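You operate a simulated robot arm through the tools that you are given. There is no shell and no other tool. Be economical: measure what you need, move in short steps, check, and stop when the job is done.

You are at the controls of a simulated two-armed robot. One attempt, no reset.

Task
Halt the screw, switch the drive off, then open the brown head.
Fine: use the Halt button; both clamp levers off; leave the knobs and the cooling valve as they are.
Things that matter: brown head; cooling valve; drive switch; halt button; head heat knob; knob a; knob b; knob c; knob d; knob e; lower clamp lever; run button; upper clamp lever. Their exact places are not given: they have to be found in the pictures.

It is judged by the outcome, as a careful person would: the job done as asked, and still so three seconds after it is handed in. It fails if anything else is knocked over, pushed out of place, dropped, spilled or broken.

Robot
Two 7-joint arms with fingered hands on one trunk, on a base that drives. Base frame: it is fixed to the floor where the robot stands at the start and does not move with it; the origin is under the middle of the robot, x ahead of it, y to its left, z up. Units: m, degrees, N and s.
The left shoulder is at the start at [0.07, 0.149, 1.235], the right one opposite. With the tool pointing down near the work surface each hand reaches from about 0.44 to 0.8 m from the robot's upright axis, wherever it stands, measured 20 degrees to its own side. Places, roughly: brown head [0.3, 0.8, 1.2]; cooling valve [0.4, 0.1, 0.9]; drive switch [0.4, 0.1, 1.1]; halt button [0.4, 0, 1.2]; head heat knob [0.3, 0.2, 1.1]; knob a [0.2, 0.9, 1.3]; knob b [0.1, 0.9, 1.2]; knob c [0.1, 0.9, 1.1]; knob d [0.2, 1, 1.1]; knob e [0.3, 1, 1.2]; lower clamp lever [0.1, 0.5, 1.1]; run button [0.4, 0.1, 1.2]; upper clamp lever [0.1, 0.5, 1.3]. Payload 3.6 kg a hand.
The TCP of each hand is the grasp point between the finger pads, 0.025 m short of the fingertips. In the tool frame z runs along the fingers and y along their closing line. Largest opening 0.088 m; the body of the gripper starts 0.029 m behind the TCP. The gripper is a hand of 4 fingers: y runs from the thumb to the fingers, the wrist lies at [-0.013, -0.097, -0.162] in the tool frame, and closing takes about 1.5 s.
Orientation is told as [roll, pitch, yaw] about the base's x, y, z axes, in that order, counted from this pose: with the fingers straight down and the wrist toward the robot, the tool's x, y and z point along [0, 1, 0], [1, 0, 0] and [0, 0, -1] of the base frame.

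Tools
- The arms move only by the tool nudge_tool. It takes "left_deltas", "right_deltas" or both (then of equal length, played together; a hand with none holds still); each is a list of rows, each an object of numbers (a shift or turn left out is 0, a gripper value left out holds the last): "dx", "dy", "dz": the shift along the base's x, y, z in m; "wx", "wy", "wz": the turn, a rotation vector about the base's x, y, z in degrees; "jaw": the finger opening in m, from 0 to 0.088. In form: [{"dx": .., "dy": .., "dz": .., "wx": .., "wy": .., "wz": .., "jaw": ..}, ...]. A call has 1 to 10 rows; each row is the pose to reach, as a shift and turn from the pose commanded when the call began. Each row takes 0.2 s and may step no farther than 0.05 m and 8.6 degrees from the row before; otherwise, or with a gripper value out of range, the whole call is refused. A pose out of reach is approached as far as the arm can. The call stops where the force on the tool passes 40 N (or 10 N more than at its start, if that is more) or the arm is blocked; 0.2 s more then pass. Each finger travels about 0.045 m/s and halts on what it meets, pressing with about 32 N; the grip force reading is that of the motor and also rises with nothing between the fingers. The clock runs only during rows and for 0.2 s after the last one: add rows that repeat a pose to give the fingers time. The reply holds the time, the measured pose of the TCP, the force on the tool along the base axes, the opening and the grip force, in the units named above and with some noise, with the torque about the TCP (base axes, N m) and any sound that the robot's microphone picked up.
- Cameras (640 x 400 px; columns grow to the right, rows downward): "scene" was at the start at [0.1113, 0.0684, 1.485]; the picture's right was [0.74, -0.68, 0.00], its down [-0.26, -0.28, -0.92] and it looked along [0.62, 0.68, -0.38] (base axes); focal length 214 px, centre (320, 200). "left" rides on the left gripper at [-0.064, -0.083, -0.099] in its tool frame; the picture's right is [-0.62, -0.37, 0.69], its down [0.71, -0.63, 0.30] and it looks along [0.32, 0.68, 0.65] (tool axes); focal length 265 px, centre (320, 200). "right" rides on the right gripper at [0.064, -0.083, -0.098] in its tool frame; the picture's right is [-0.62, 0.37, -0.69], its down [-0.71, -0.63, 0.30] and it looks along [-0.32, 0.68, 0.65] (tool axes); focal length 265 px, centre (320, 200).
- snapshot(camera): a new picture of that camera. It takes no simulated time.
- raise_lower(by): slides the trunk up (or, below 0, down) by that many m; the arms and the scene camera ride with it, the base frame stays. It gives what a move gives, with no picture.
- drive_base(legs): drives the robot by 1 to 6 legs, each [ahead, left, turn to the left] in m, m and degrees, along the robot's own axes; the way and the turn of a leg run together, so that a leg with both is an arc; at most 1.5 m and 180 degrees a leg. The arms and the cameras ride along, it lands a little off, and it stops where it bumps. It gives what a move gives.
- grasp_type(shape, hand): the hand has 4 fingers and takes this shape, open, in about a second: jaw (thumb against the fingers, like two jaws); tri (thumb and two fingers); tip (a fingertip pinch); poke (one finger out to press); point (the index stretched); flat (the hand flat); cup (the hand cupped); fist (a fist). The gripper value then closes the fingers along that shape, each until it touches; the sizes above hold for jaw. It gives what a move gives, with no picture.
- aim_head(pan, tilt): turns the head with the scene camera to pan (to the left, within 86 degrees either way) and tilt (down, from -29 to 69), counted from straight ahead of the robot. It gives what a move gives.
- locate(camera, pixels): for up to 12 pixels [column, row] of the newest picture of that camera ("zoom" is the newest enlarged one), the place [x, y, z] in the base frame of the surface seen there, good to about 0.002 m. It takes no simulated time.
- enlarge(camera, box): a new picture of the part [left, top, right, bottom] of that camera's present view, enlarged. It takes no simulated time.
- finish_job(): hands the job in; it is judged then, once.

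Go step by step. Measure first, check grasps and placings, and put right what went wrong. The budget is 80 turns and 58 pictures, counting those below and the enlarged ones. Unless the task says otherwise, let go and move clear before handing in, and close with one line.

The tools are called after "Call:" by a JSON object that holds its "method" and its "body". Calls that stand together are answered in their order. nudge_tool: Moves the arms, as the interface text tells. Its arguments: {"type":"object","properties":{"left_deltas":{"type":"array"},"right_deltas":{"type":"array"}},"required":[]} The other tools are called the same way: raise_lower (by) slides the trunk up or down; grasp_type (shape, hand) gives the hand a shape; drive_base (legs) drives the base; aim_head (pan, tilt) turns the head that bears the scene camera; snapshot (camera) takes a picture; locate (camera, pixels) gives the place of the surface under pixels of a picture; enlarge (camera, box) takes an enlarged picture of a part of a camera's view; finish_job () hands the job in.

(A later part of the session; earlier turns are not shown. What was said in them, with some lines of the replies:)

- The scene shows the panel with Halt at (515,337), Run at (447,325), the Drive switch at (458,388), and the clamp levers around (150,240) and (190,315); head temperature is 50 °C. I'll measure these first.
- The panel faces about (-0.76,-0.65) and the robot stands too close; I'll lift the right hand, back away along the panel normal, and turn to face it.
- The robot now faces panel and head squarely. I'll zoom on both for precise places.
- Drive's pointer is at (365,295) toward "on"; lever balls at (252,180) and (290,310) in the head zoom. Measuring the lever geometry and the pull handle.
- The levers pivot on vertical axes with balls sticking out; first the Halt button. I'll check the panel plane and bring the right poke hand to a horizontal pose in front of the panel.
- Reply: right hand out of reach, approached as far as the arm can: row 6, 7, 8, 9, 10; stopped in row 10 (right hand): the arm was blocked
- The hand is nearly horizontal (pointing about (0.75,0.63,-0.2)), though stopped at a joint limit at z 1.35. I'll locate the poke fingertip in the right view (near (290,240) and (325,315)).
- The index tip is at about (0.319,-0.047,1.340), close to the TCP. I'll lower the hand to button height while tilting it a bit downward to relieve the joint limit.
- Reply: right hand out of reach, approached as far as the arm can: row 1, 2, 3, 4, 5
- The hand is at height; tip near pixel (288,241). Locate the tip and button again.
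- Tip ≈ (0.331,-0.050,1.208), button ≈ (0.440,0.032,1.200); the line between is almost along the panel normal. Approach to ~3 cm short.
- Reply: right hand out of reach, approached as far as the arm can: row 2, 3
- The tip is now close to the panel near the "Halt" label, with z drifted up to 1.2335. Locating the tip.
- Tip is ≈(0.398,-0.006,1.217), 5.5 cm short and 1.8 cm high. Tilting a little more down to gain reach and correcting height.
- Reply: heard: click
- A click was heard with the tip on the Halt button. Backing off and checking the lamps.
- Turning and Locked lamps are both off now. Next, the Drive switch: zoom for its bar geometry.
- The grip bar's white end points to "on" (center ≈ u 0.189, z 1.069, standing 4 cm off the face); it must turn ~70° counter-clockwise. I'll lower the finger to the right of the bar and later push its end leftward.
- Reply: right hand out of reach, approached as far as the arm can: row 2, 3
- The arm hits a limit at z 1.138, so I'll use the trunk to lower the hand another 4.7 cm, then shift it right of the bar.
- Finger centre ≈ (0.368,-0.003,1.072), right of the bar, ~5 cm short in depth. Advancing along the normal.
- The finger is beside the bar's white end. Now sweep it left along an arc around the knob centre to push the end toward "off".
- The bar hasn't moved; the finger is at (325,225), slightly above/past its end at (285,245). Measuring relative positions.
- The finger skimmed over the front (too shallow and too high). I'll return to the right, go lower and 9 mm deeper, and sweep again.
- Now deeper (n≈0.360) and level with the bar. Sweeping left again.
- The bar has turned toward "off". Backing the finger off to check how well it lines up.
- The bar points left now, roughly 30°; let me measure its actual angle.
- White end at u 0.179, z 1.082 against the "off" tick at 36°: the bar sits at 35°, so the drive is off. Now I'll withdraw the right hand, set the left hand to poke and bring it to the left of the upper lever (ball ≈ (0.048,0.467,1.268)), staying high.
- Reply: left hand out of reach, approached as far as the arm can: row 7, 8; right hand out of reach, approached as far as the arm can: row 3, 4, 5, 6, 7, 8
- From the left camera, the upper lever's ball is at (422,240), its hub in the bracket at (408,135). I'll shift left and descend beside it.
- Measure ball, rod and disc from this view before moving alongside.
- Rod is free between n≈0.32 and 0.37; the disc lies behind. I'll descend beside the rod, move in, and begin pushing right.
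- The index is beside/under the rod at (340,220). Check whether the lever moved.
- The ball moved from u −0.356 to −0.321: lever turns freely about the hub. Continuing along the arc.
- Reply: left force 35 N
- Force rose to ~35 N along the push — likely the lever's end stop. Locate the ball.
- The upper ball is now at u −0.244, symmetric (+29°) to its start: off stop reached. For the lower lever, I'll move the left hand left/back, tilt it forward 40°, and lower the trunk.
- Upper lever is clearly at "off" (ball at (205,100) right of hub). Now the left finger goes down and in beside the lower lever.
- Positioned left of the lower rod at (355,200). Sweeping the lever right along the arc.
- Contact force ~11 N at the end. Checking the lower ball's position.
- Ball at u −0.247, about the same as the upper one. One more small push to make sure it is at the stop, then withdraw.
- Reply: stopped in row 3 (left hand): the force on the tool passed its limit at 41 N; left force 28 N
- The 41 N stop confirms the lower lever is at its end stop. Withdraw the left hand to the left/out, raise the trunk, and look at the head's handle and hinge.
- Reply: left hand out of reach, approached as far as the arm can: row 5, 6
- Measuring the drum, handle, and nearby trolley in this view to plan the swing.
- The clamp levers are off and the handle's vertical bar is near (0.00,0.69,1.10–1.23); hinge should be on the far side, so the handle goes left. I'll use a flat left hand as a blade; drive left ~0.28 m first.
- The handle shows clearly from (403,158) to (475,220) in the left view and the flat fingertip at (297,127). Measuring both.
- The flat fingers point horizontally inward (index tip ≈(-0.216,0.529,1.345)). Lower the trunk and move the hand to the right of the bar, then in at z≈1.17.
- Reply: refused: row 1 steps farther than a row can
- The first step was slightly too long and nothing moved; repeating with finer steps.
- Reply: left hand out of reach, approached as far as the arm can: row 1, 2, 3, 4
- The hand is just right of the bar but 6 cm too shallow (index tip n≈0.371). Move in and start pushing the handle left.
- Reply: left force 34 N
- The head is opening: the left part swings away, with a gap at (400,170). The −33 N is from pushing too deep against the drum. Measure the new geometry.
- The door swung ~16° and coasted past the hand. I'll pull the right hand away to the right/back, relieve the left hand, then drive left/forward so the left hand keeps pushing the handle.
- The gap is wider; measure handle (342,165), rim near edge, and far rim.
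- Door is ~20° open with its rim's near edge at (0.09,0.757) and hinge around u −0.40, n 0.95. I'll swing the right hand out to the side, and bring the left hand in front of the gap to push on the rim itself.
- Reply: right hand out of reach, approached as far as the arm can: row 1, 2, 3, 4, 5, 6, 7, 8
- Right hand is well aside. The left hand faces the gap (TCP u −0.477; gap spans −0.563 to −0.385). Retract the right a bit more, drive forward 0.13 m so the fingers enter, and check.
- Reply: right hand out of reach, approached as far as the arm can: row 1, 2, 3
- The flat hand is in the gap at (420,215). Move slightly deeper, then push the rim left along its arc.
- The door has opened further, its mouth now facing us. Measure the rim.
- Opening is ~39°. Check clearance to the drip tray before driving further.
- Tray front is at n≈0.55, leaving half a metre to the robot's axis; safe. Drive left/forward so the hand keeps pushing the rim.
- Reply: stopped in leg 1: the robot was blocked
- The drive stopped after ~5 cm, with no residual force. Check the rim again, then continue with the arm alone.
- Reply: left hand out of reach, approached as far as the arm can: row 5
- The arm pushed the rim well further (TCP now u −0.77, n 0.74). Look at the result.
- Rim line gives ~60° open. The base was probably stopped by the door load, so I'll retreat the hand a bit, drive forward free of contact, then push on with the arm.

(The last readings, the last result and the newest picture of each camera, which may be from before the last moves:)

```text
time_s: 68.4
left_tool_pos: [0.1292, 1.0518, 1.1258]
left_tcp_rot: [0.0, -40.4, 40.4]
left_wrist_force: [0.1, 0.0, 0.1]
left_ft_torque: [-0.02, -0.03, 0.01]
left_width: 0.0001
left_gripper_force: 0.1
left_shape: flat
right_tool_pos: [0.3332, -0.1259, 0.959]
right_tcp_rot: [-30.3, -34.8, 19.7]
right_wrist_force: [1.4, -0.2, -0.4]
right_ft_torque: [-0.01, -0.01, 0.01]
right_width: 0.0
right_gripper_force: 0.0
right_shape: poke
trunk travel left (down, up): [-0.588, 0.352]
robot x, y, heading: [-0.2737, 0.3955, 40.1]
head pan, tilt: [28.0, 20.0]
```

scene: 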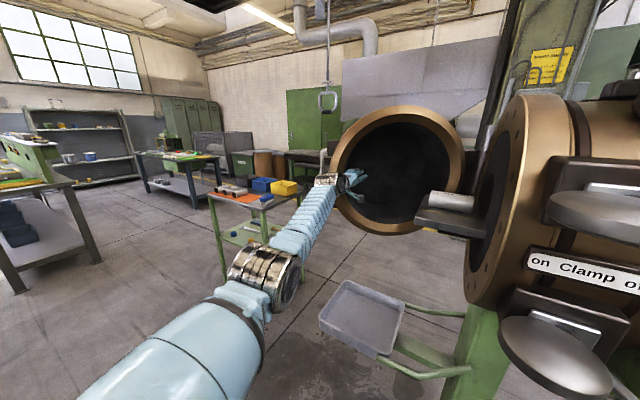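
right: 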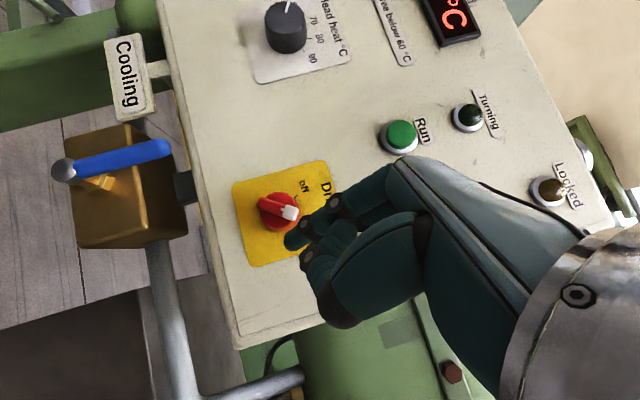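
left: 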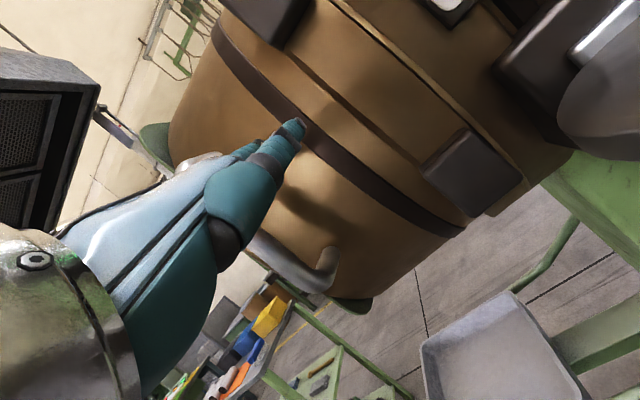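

The drive went through. Retreat 6 cm again, advance the base 7 cm, and push with the arm toward ~85°.

Call:
{"method": "nudge_tool", "body": {"left_deltas": [{"dx": -0.025, "dy": -0.018}, {"dx": -0.049, "dy": -0.035}]}}

Call:
{"method": "drive_base", "body": {"legs": [[0.07, 0, 0]]}}

Call:
{"method": "nudge_tool", "body": {"left_deltas": [{"dx": 0.02, "dy": 0.018}, {"dx": 0.04, "dy": 0.036}, {"dx": 0.06, "dy": 0.054}, {"dx": 0.08, "dy": 0.072}, {"dx": 0.1, "dy": 0.09}, {"dx": 0.12, "dy": 0.108}]}}

Call:
{"method": "snapshot", "body": {"camera": "scene"}}

```text
time_s: 69.0
left_tool_pos: [0.0813, 1.0143, 1.1279]
left_tcp_rot: [0.2, -40.5, 40.6]
left_wrist_force: [-0.4, -0.1, 1.0]
left_ft_torque: [0.01, 0.0, 0.04]
left_width: 0.0
left_gripper_force: 0.1
left_shape: flat
right_tool_pos: [0.3338, -0.1267, 0.959]
right_tcp_rot: [-30.2, -35.0, 19.7]
right_wrist_force: [0.6, -0.3, -1.2]
right_ft_torque: [0.04, 0.01, 0.03]
right_width: 0.0
right_gripper_force: 0.0
right_shape: poke
trunk travel left (down, up): [-0.588, 0.352]
robot x, y, heading: [-0.2691, 0.394, 39.9]
head pan, tilt: [28.0, 20.0]
```

```text
time_s: 70.5
left_tool_pos: [0.1362, 1.0595, 1.1261]
left_tcp_rot: [0.1, -40.2, 40.5]
left_wrist_force: [-0.5, -0.1, 0.3]
left_ft_torque: [0.0, 0.05, -0.05]
left_width: 0.0
left_gripper_force: 0.3
left_shape: flat
right_tool_pos: [0.3873, -0.0806, 0.9582]
right_tcp_rot: [-30.4, -34.7, 19.6]
right_wrist_force: [0.1, -0.4, 0.0]
right_ft_torque: [0.01, 0.0, -0.01]
right_width: 0.0002
right_gripper_force: 0.1
right_shape: poke
trunk travel left (down, up): [-0.588, 0.352]
robot x, y, heading: [-0.2151, 0.4426, 39.8]
head pan, tilt: [28.0, 20.0]
```

```text
time_s: 72.0
left_tool_pos: [0.2576, 1.1688, 1.128]
left_tcp_rot: [0.1, -40.3, 40.4]
left_wrist_force: [-0.7, 0.3, -0.3]
left_ft_torque: [-0.01, 0.01, 0.01]
left_width: 0.0
left_gripper_force: 0.1
left_shape: flat
right_tool_pos: [0.3883, -0.0804, 0.9588]
right_tcp_rot: [-30.4, -34.6, 19.6]
right_wrist_force: [0.2, 0.3, -0.6]
right_ft_torque: [0.01, -0.03, -0.03]
right_width: 0.0
right_gripper_force: 0.1
right_shape: poke
trunk travel left (down, up): [-0.588, 0.352]
robot x, y, heading: [-0.2153, 0.4399, 40.0]
head pan, tilt: [28.0, 20.0]
```

```text
3 pictures are left
```

scene: 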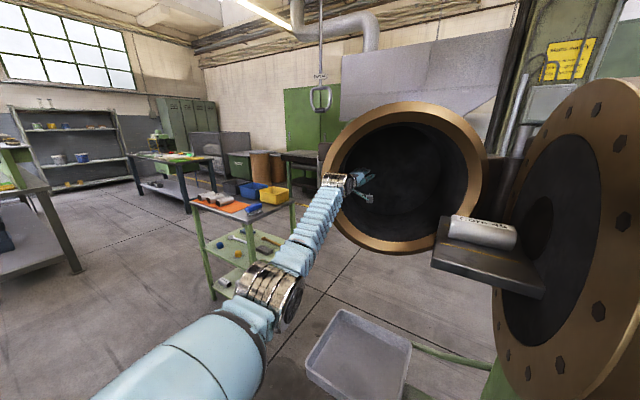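

The hand may now be reaching into the mouth rather than onto the rim. Locate the rim.

Call:
{"method": "locate", "body": {"camera": "scene", "pixels": [[327, 165], [337, 140], [477, 180], [410, 108], [395, 245], [350, 178], [335, 205], [365, 185]]}}

```text
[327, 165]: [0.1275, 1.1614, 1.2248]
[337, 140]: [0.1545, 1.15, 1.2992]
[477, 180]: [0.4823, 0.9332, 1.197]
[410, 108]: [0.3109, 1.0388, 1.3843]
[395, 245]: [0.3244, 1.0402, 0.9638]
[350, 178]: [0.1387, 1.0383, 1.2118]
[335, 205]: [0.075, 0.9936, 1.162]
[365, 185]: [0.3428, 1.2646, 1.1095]
```

The opening is ~69° and the fingers went inside the mouth. I'll pull back, shift left via the base so the fingertips meet the rim face, and push inward.

Call:
{"method": "nudge_tool", "body": {"left_deltas": [{"dx": -0.033, "dy": -0.023}, {"dx": -0.066, "dy": -0.047}, {"dx": -0.099, "dy": -0.07}, {"dx": -0.135, "dy": -0.097}]}}

Call:
{"method": "drive_base", "body": {"legs": [[0, 0.07, 0]]}}

Call:
{"method": "nudge_tool", "body": {"left_deltas": [{"dx": 0.024, "dy": 0.017}, {"dx": 0.048, "dy": 0.035}, {"dx": 0.072, "dy": 0.052}, {"dx": 0.096, "dy": 0.069}, {"dx": 0.12, "dy": 0.086}, {"dx": 0.144, "dy": 0.103}, {"dx": 0.16, "dy": 0.115}]}}

Call:
{"method": "snapshot", "body": {"camera": "scene"}}

```text
time_s: 73.0
left_tool_pos: [0.1194, 1.0688, 1.1294]
left_tcp_rot: [0.0, -40.4, 40.5]
left_wrist_force: [0.1, 0.1, 0.8]
left_ft_torque: [-0.01, 0.0, 0.02]
left_width: 0.0
left_gripper_force: 0.1
left_shape: flat
right_tool_pos: [0.3847, -0.0815, 0.9601]
right_tcp_rot: [-30.4, -34.8, 19.6]
right_wrist_force: [-0.7, -0.6, 0.4]
right_ft_torque: [0.02, 0.0, 0.04]
right_width: 0.0003
right_gripper_force: 0.0
right_shape: poke
trunk travel left (down, up): [-0.588, 0.352]
robot x, y, heading: [-0.2172, 0.4401, 40.0]
head pan, tilt: [28.0, 20.0]
```

```text
time_s: 74.0
left_tool_pos: [0.1017, 1.0917, 1.1286]
left_tcp_rot: [-0.2, -40.4, 40.6]
left_wrist_force: [-0.7, 0.0, 0.3]
left_ft_torque: [-0.03, -0.04, -0.02]
left_width: 0.0001
left_gripper_force: 0.0
left_shape: flat
right_tool_pos: [0.3684, -0.0589, 0.9612]
right_tcp_rot: [-30.4, -34.9, 19.7]
right_wrist_force: [0.1, 0.6, -0.1]
right_ft_torque: [0.0, 0.0, -0.02]
right_width: 0.0
right_gripper_force: 0.1
right_shape: poke
trunk travel left (down, up): [-0.588, 0.352]
robot x, y, heading: [-0.2301, 0.4594, 39.6]
head pan, tilt: [28.0, 20.0]
stopped in leg 1: the robot was blocked; the commanded pose is now the measured one
```

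```text
time_s: 75.6
left_tool_pos: [0.2506, 1.1937, 1.1312]
left_tcp_rot: [0.2, -40.6, 40.4]
left_wrist_force: [0.2, -1.7, -0.2]
left_ft_torque: [0.03, -0.03, 0.01]
left_width: 0.0
left_gripper_force: 0.1
left_shape: flat
left hand out of reach, approached as far as the arm can: row 7
right_tool_pos: [0.369, -0.062, 0.9596]
right_tcp_rot: [-30.2, -34.9, 19.6]
right_wrist_force: [-0.6, 0.1, 0.3]
right_ft_torque: [-0.01, 0.0, 0.0]
right_width: 0.0
right_gripper_force: 0.0
right_shape: poke
trunk travel left (down, up): [-0.588, 0.352]
robot x, y, heading: [-0.2334, 0.458, 39.9]
head pan, tilt: [28.0, 20.0]
```

```text
2 pictures are left
```

scene: 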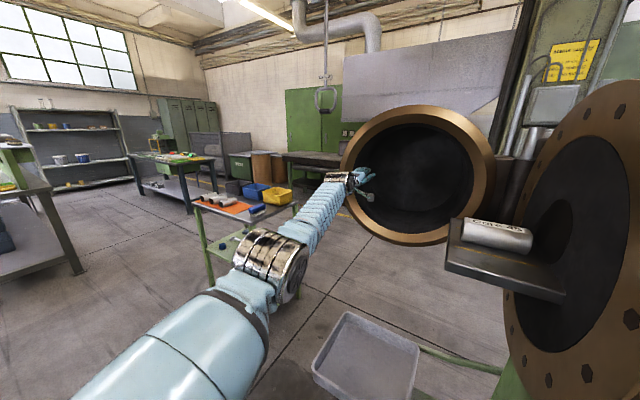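

Call:
{"method": "locate", "body": {"camera": "scene", "pixels": [[345, 165], [355, 140], [487, 180], [418, 110], [405, 240], [364, 185], [360, 205]]}}

```text
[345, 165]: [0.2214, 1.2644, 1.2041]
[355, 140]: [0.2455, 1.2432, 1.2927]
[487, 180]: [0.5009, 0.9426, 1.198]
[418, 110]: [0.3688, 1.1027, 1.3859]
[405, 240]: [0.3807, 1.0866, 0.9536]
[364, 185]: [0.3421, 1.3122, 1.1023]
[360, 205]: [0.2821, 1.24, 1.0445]
```

The rim line now reads ~85° open. Withdraw the left hand straight back and verify the head and the panel.

Call:
{"method": "nudge_tool", "body": {"left_deltas": [{"dx": -0.033, "dy": -0.023}, {"dx": -0.066, "dy": -0.047}, {"dx": -0.099, "dy": -0.07}, {"dx": -0.132, "dy": -0.094}, {"dx": -0.165, "dy": -0.117}, {"dx": -0.198, "dy": -0.14}]}}

Call:
{"method": "aim_head", "body": {"pan": -5, "tilt": 15}}

Call:
{"method": "snapshot", "body": {"camera": "scene"}}

```text
time_s: 77.0
left_tool_pos: [0.2254, 1.2013, 1.1626]
left_tcp_rot: [0.1, -38.3, 38.8]
left_wrist_force: [16.7, -16.5, -8.8]
left_ft_torque: [0.34, 0.96, -1.32]
left_width: 0.0001
left_gripper_force: 0.0
left_shape: flat
left hand out of reach, approached as far as the arm can: row 1, 2, 3, 4, 5, 6
right_tool_pos: [0.3717, -0.0619, 0.9582]
right_tcp_rot: [-30.2, -34.8, 19.4]
right_wrist_force: [-0.7, 0.6, 0.1]
right_ft_torque: [-0.04, -0.01, -0.01]
right_width: 0.0002
right_gripper_force: 0.1
right_shape: poke
trunk travel left (down, up): [-0.588, 0.352]
robot x, y, heading: [-0.2288, 0.4583, 39.8]
head pan, tilt: [28.0, 20.0]
stopped in row 6 (left hand): the force on the tool passed its limit at 43 N (the readings are from after the stop); the commanded pose is now the measured one
```

```text
time_s: 78.0
left_tool_pos: [0.2271, 1.2037, 1.1659]
left_tcp_rot: [0.4, -38.6, 38.9]
left_wrist_force: [14.2, -16.0, -10.9]
left_ft_torque: [0.13, 0.88, -1.11]
left_width: 0.0001
left_gripper_force: 0.1
left_shape: flat
right_tool_pos: [0.374, -0.0626, 0.955]
right_tcp_rot: [-30.1, -34.6, 19.4]
right_wrist_force: [0.0, -0.4, 0.7]
right_ft_torque: [-0.02, 0.0, 0.0]
right_width: 0.0
right_gripper_force: 0.0
right_shape: poke
trunk travel left (down, up): [-0.588, 0.352]
robot x, y, heading: [-0.2297, 0.4568, 40.1]
head pan, tilt: [-5.0, 15.0]
```

```text
1 pictures are left
```

scene: 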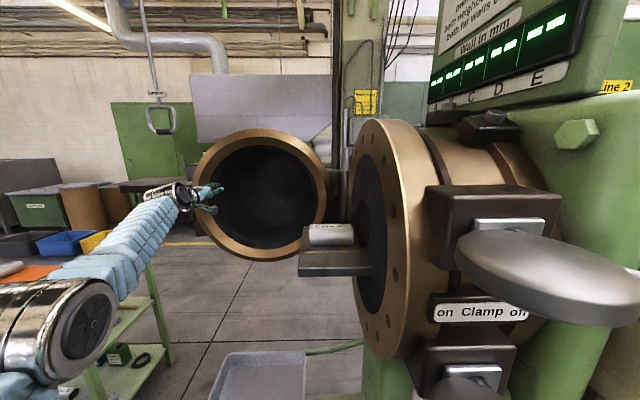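

The hand caught on the rim's left side (force pushing it right). Move right and slightly down first, then back in small steps.

Call:
{"method": "nudge_tool", "body": {"left_deltas": [{"dx": 0.012, "dy": -0.017, "dz": -0.01}, {"dx": 0.024, "dy": -0.034, "dz": -0.02}, {"dx": 0.036, "dy": -0.05, "dz": -0.03}]}}

```text
time_s: 78.8
left_tool_pos: [0.267, 1.1697, 1.1422]
left_tcp_rot: [0.0, -39.1, 39.3]
left_wrist_force: [0.0, 0.2, 0.1]
left_ft_torque: [0.02, 0.04, 0.03]
left_width: 0.0
left_gripper_force: 0.1
left_shape: flat
left hand out of reach, approached as far as the arm can: row 1, 2, 3
right_tool_pos: [0.371, -0.0617, 0.959]
right_tcp_rot: [-30.3, -34.8, 19.5]
right_wrist_force: [-0.4, 0.4, 1.1]
right_ft_torque: [0.01, 0.02, 0.0]
right_width: 0.0001
right_gripper_force: 0.0
right_shape: poke
trunk travel left (down, up): [-0.588, 0.352]
robot x, y, heading: [-0.231, 0.4582, 40.2]
head pan, tilt: [-5.0, 15.0]
```

Contact released. Back out rigidly with the base, straight away from the head.

Call:
{"method": "drive_base", "body": {"legs": [[-0.25, 0, 0]]}}

Call:
{"method": "aim_head", "body": {"pan": 0, "tilt": 20}}

Call:
{"method": "snapshot", "body": {"camera": "scene"}}

```text
time_s: 82.6
left_tool_pos: [0.0776, 1.0069, 1.1411]
left_tcp_rot: [-0.1, -39.1, 39.4]
left_wrist_force: [0.6, -1.1, 0.4]
left_ft_torque: [-0.02, 0.03, -0.02]
left_width: 0.0001
left_gripper_force: 0.0
left_shape: flat
right_tool_pos: [0.1776, -0.2217, 0.9604]
right_tcp_rot: [-30.3, -34.9, 19.4]
right_wrist_force: [0.1, -0.2, -0.2]
right_ft_torque: [0.03, 0.05, -0.01]
right_width: 0.0002
right_gripper_force: 0.1
right_shape: poke
trunk travel left (down, up): [-0.588, 0.352]
robot x, y, heading: [-0.4202, 0.2982, 39.8]
head pan, tilt: [-5.0, 15.0]
```

```text
time_s: 83.2
left_tool_pos: [0.079, 1.0088, 1.1385]
left_tcp_rot: [-0.1, -38.8, 39.3]
left_wrist_force: [0.1, -0.6, 0.1]
left_ft_torque: [0.01, 0.0, 0.0]
left_width: 0.0002
left_gripper_force: 0.0
left_shape: flat
right_tool_pos: [0.1789, -0.2224, 0.9592]
right_tcp_rot: [-30.3, -34.8, 19.4]
right_wrist_force: [-0.1, -0.3, -0.1]
right_ft_torque: [0.0, -0.02, 0.04]
right_width: 0.0001
right_gripper_force: 0.0
right_shape: poke
trunk travel left (down, up): [-0.588, 0.352]
robot x, y, heading: [-0.4251, 0.2979, 39.9]
head pan, tilt: [0.0, 20.0]
```

```text
0 pictures are left
```

scene: 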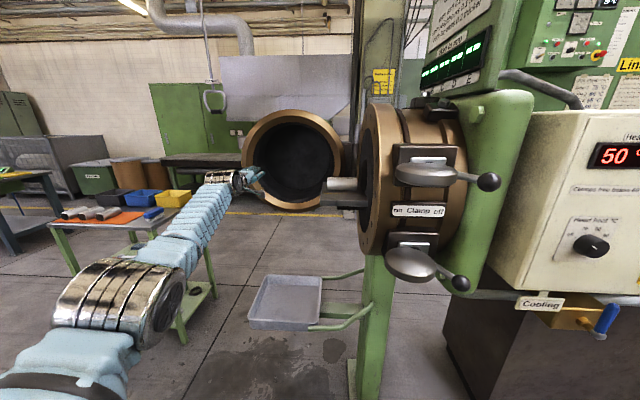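

Checking the final rim angle and hand clearance in this last picture.

Call:
{"method": "locate", "body": {"camera": "scene", "pixels": [[246, 150], [335, 165], [296, 113], [290, 206], [488, 182], [460, 283], [604, 320], [612, 307]]}}

```text
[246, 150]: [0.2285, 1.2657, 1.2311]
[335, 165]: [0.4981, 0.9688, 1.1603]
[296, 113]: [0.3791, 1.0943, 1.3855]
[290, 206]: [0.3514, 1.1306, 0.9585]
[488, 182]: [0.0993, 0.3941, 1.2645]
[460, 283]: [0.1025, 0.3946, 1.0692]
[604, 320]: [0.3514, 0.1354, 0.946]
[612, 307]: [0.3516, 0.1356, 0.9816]
```

The rim measures ~83° open, both lever balls sit at the off side, the valve is undisturbed, and both hands are clear. Handing in.

Call:
{"method": "finish_job", "body": {}}

```text
The job is handed in.
```

The screw is halted with the Halt button, the drive is switched off, both clamp levers are off, and the brown head stands about 83° open. I left the knobs and the cooling valve alone.
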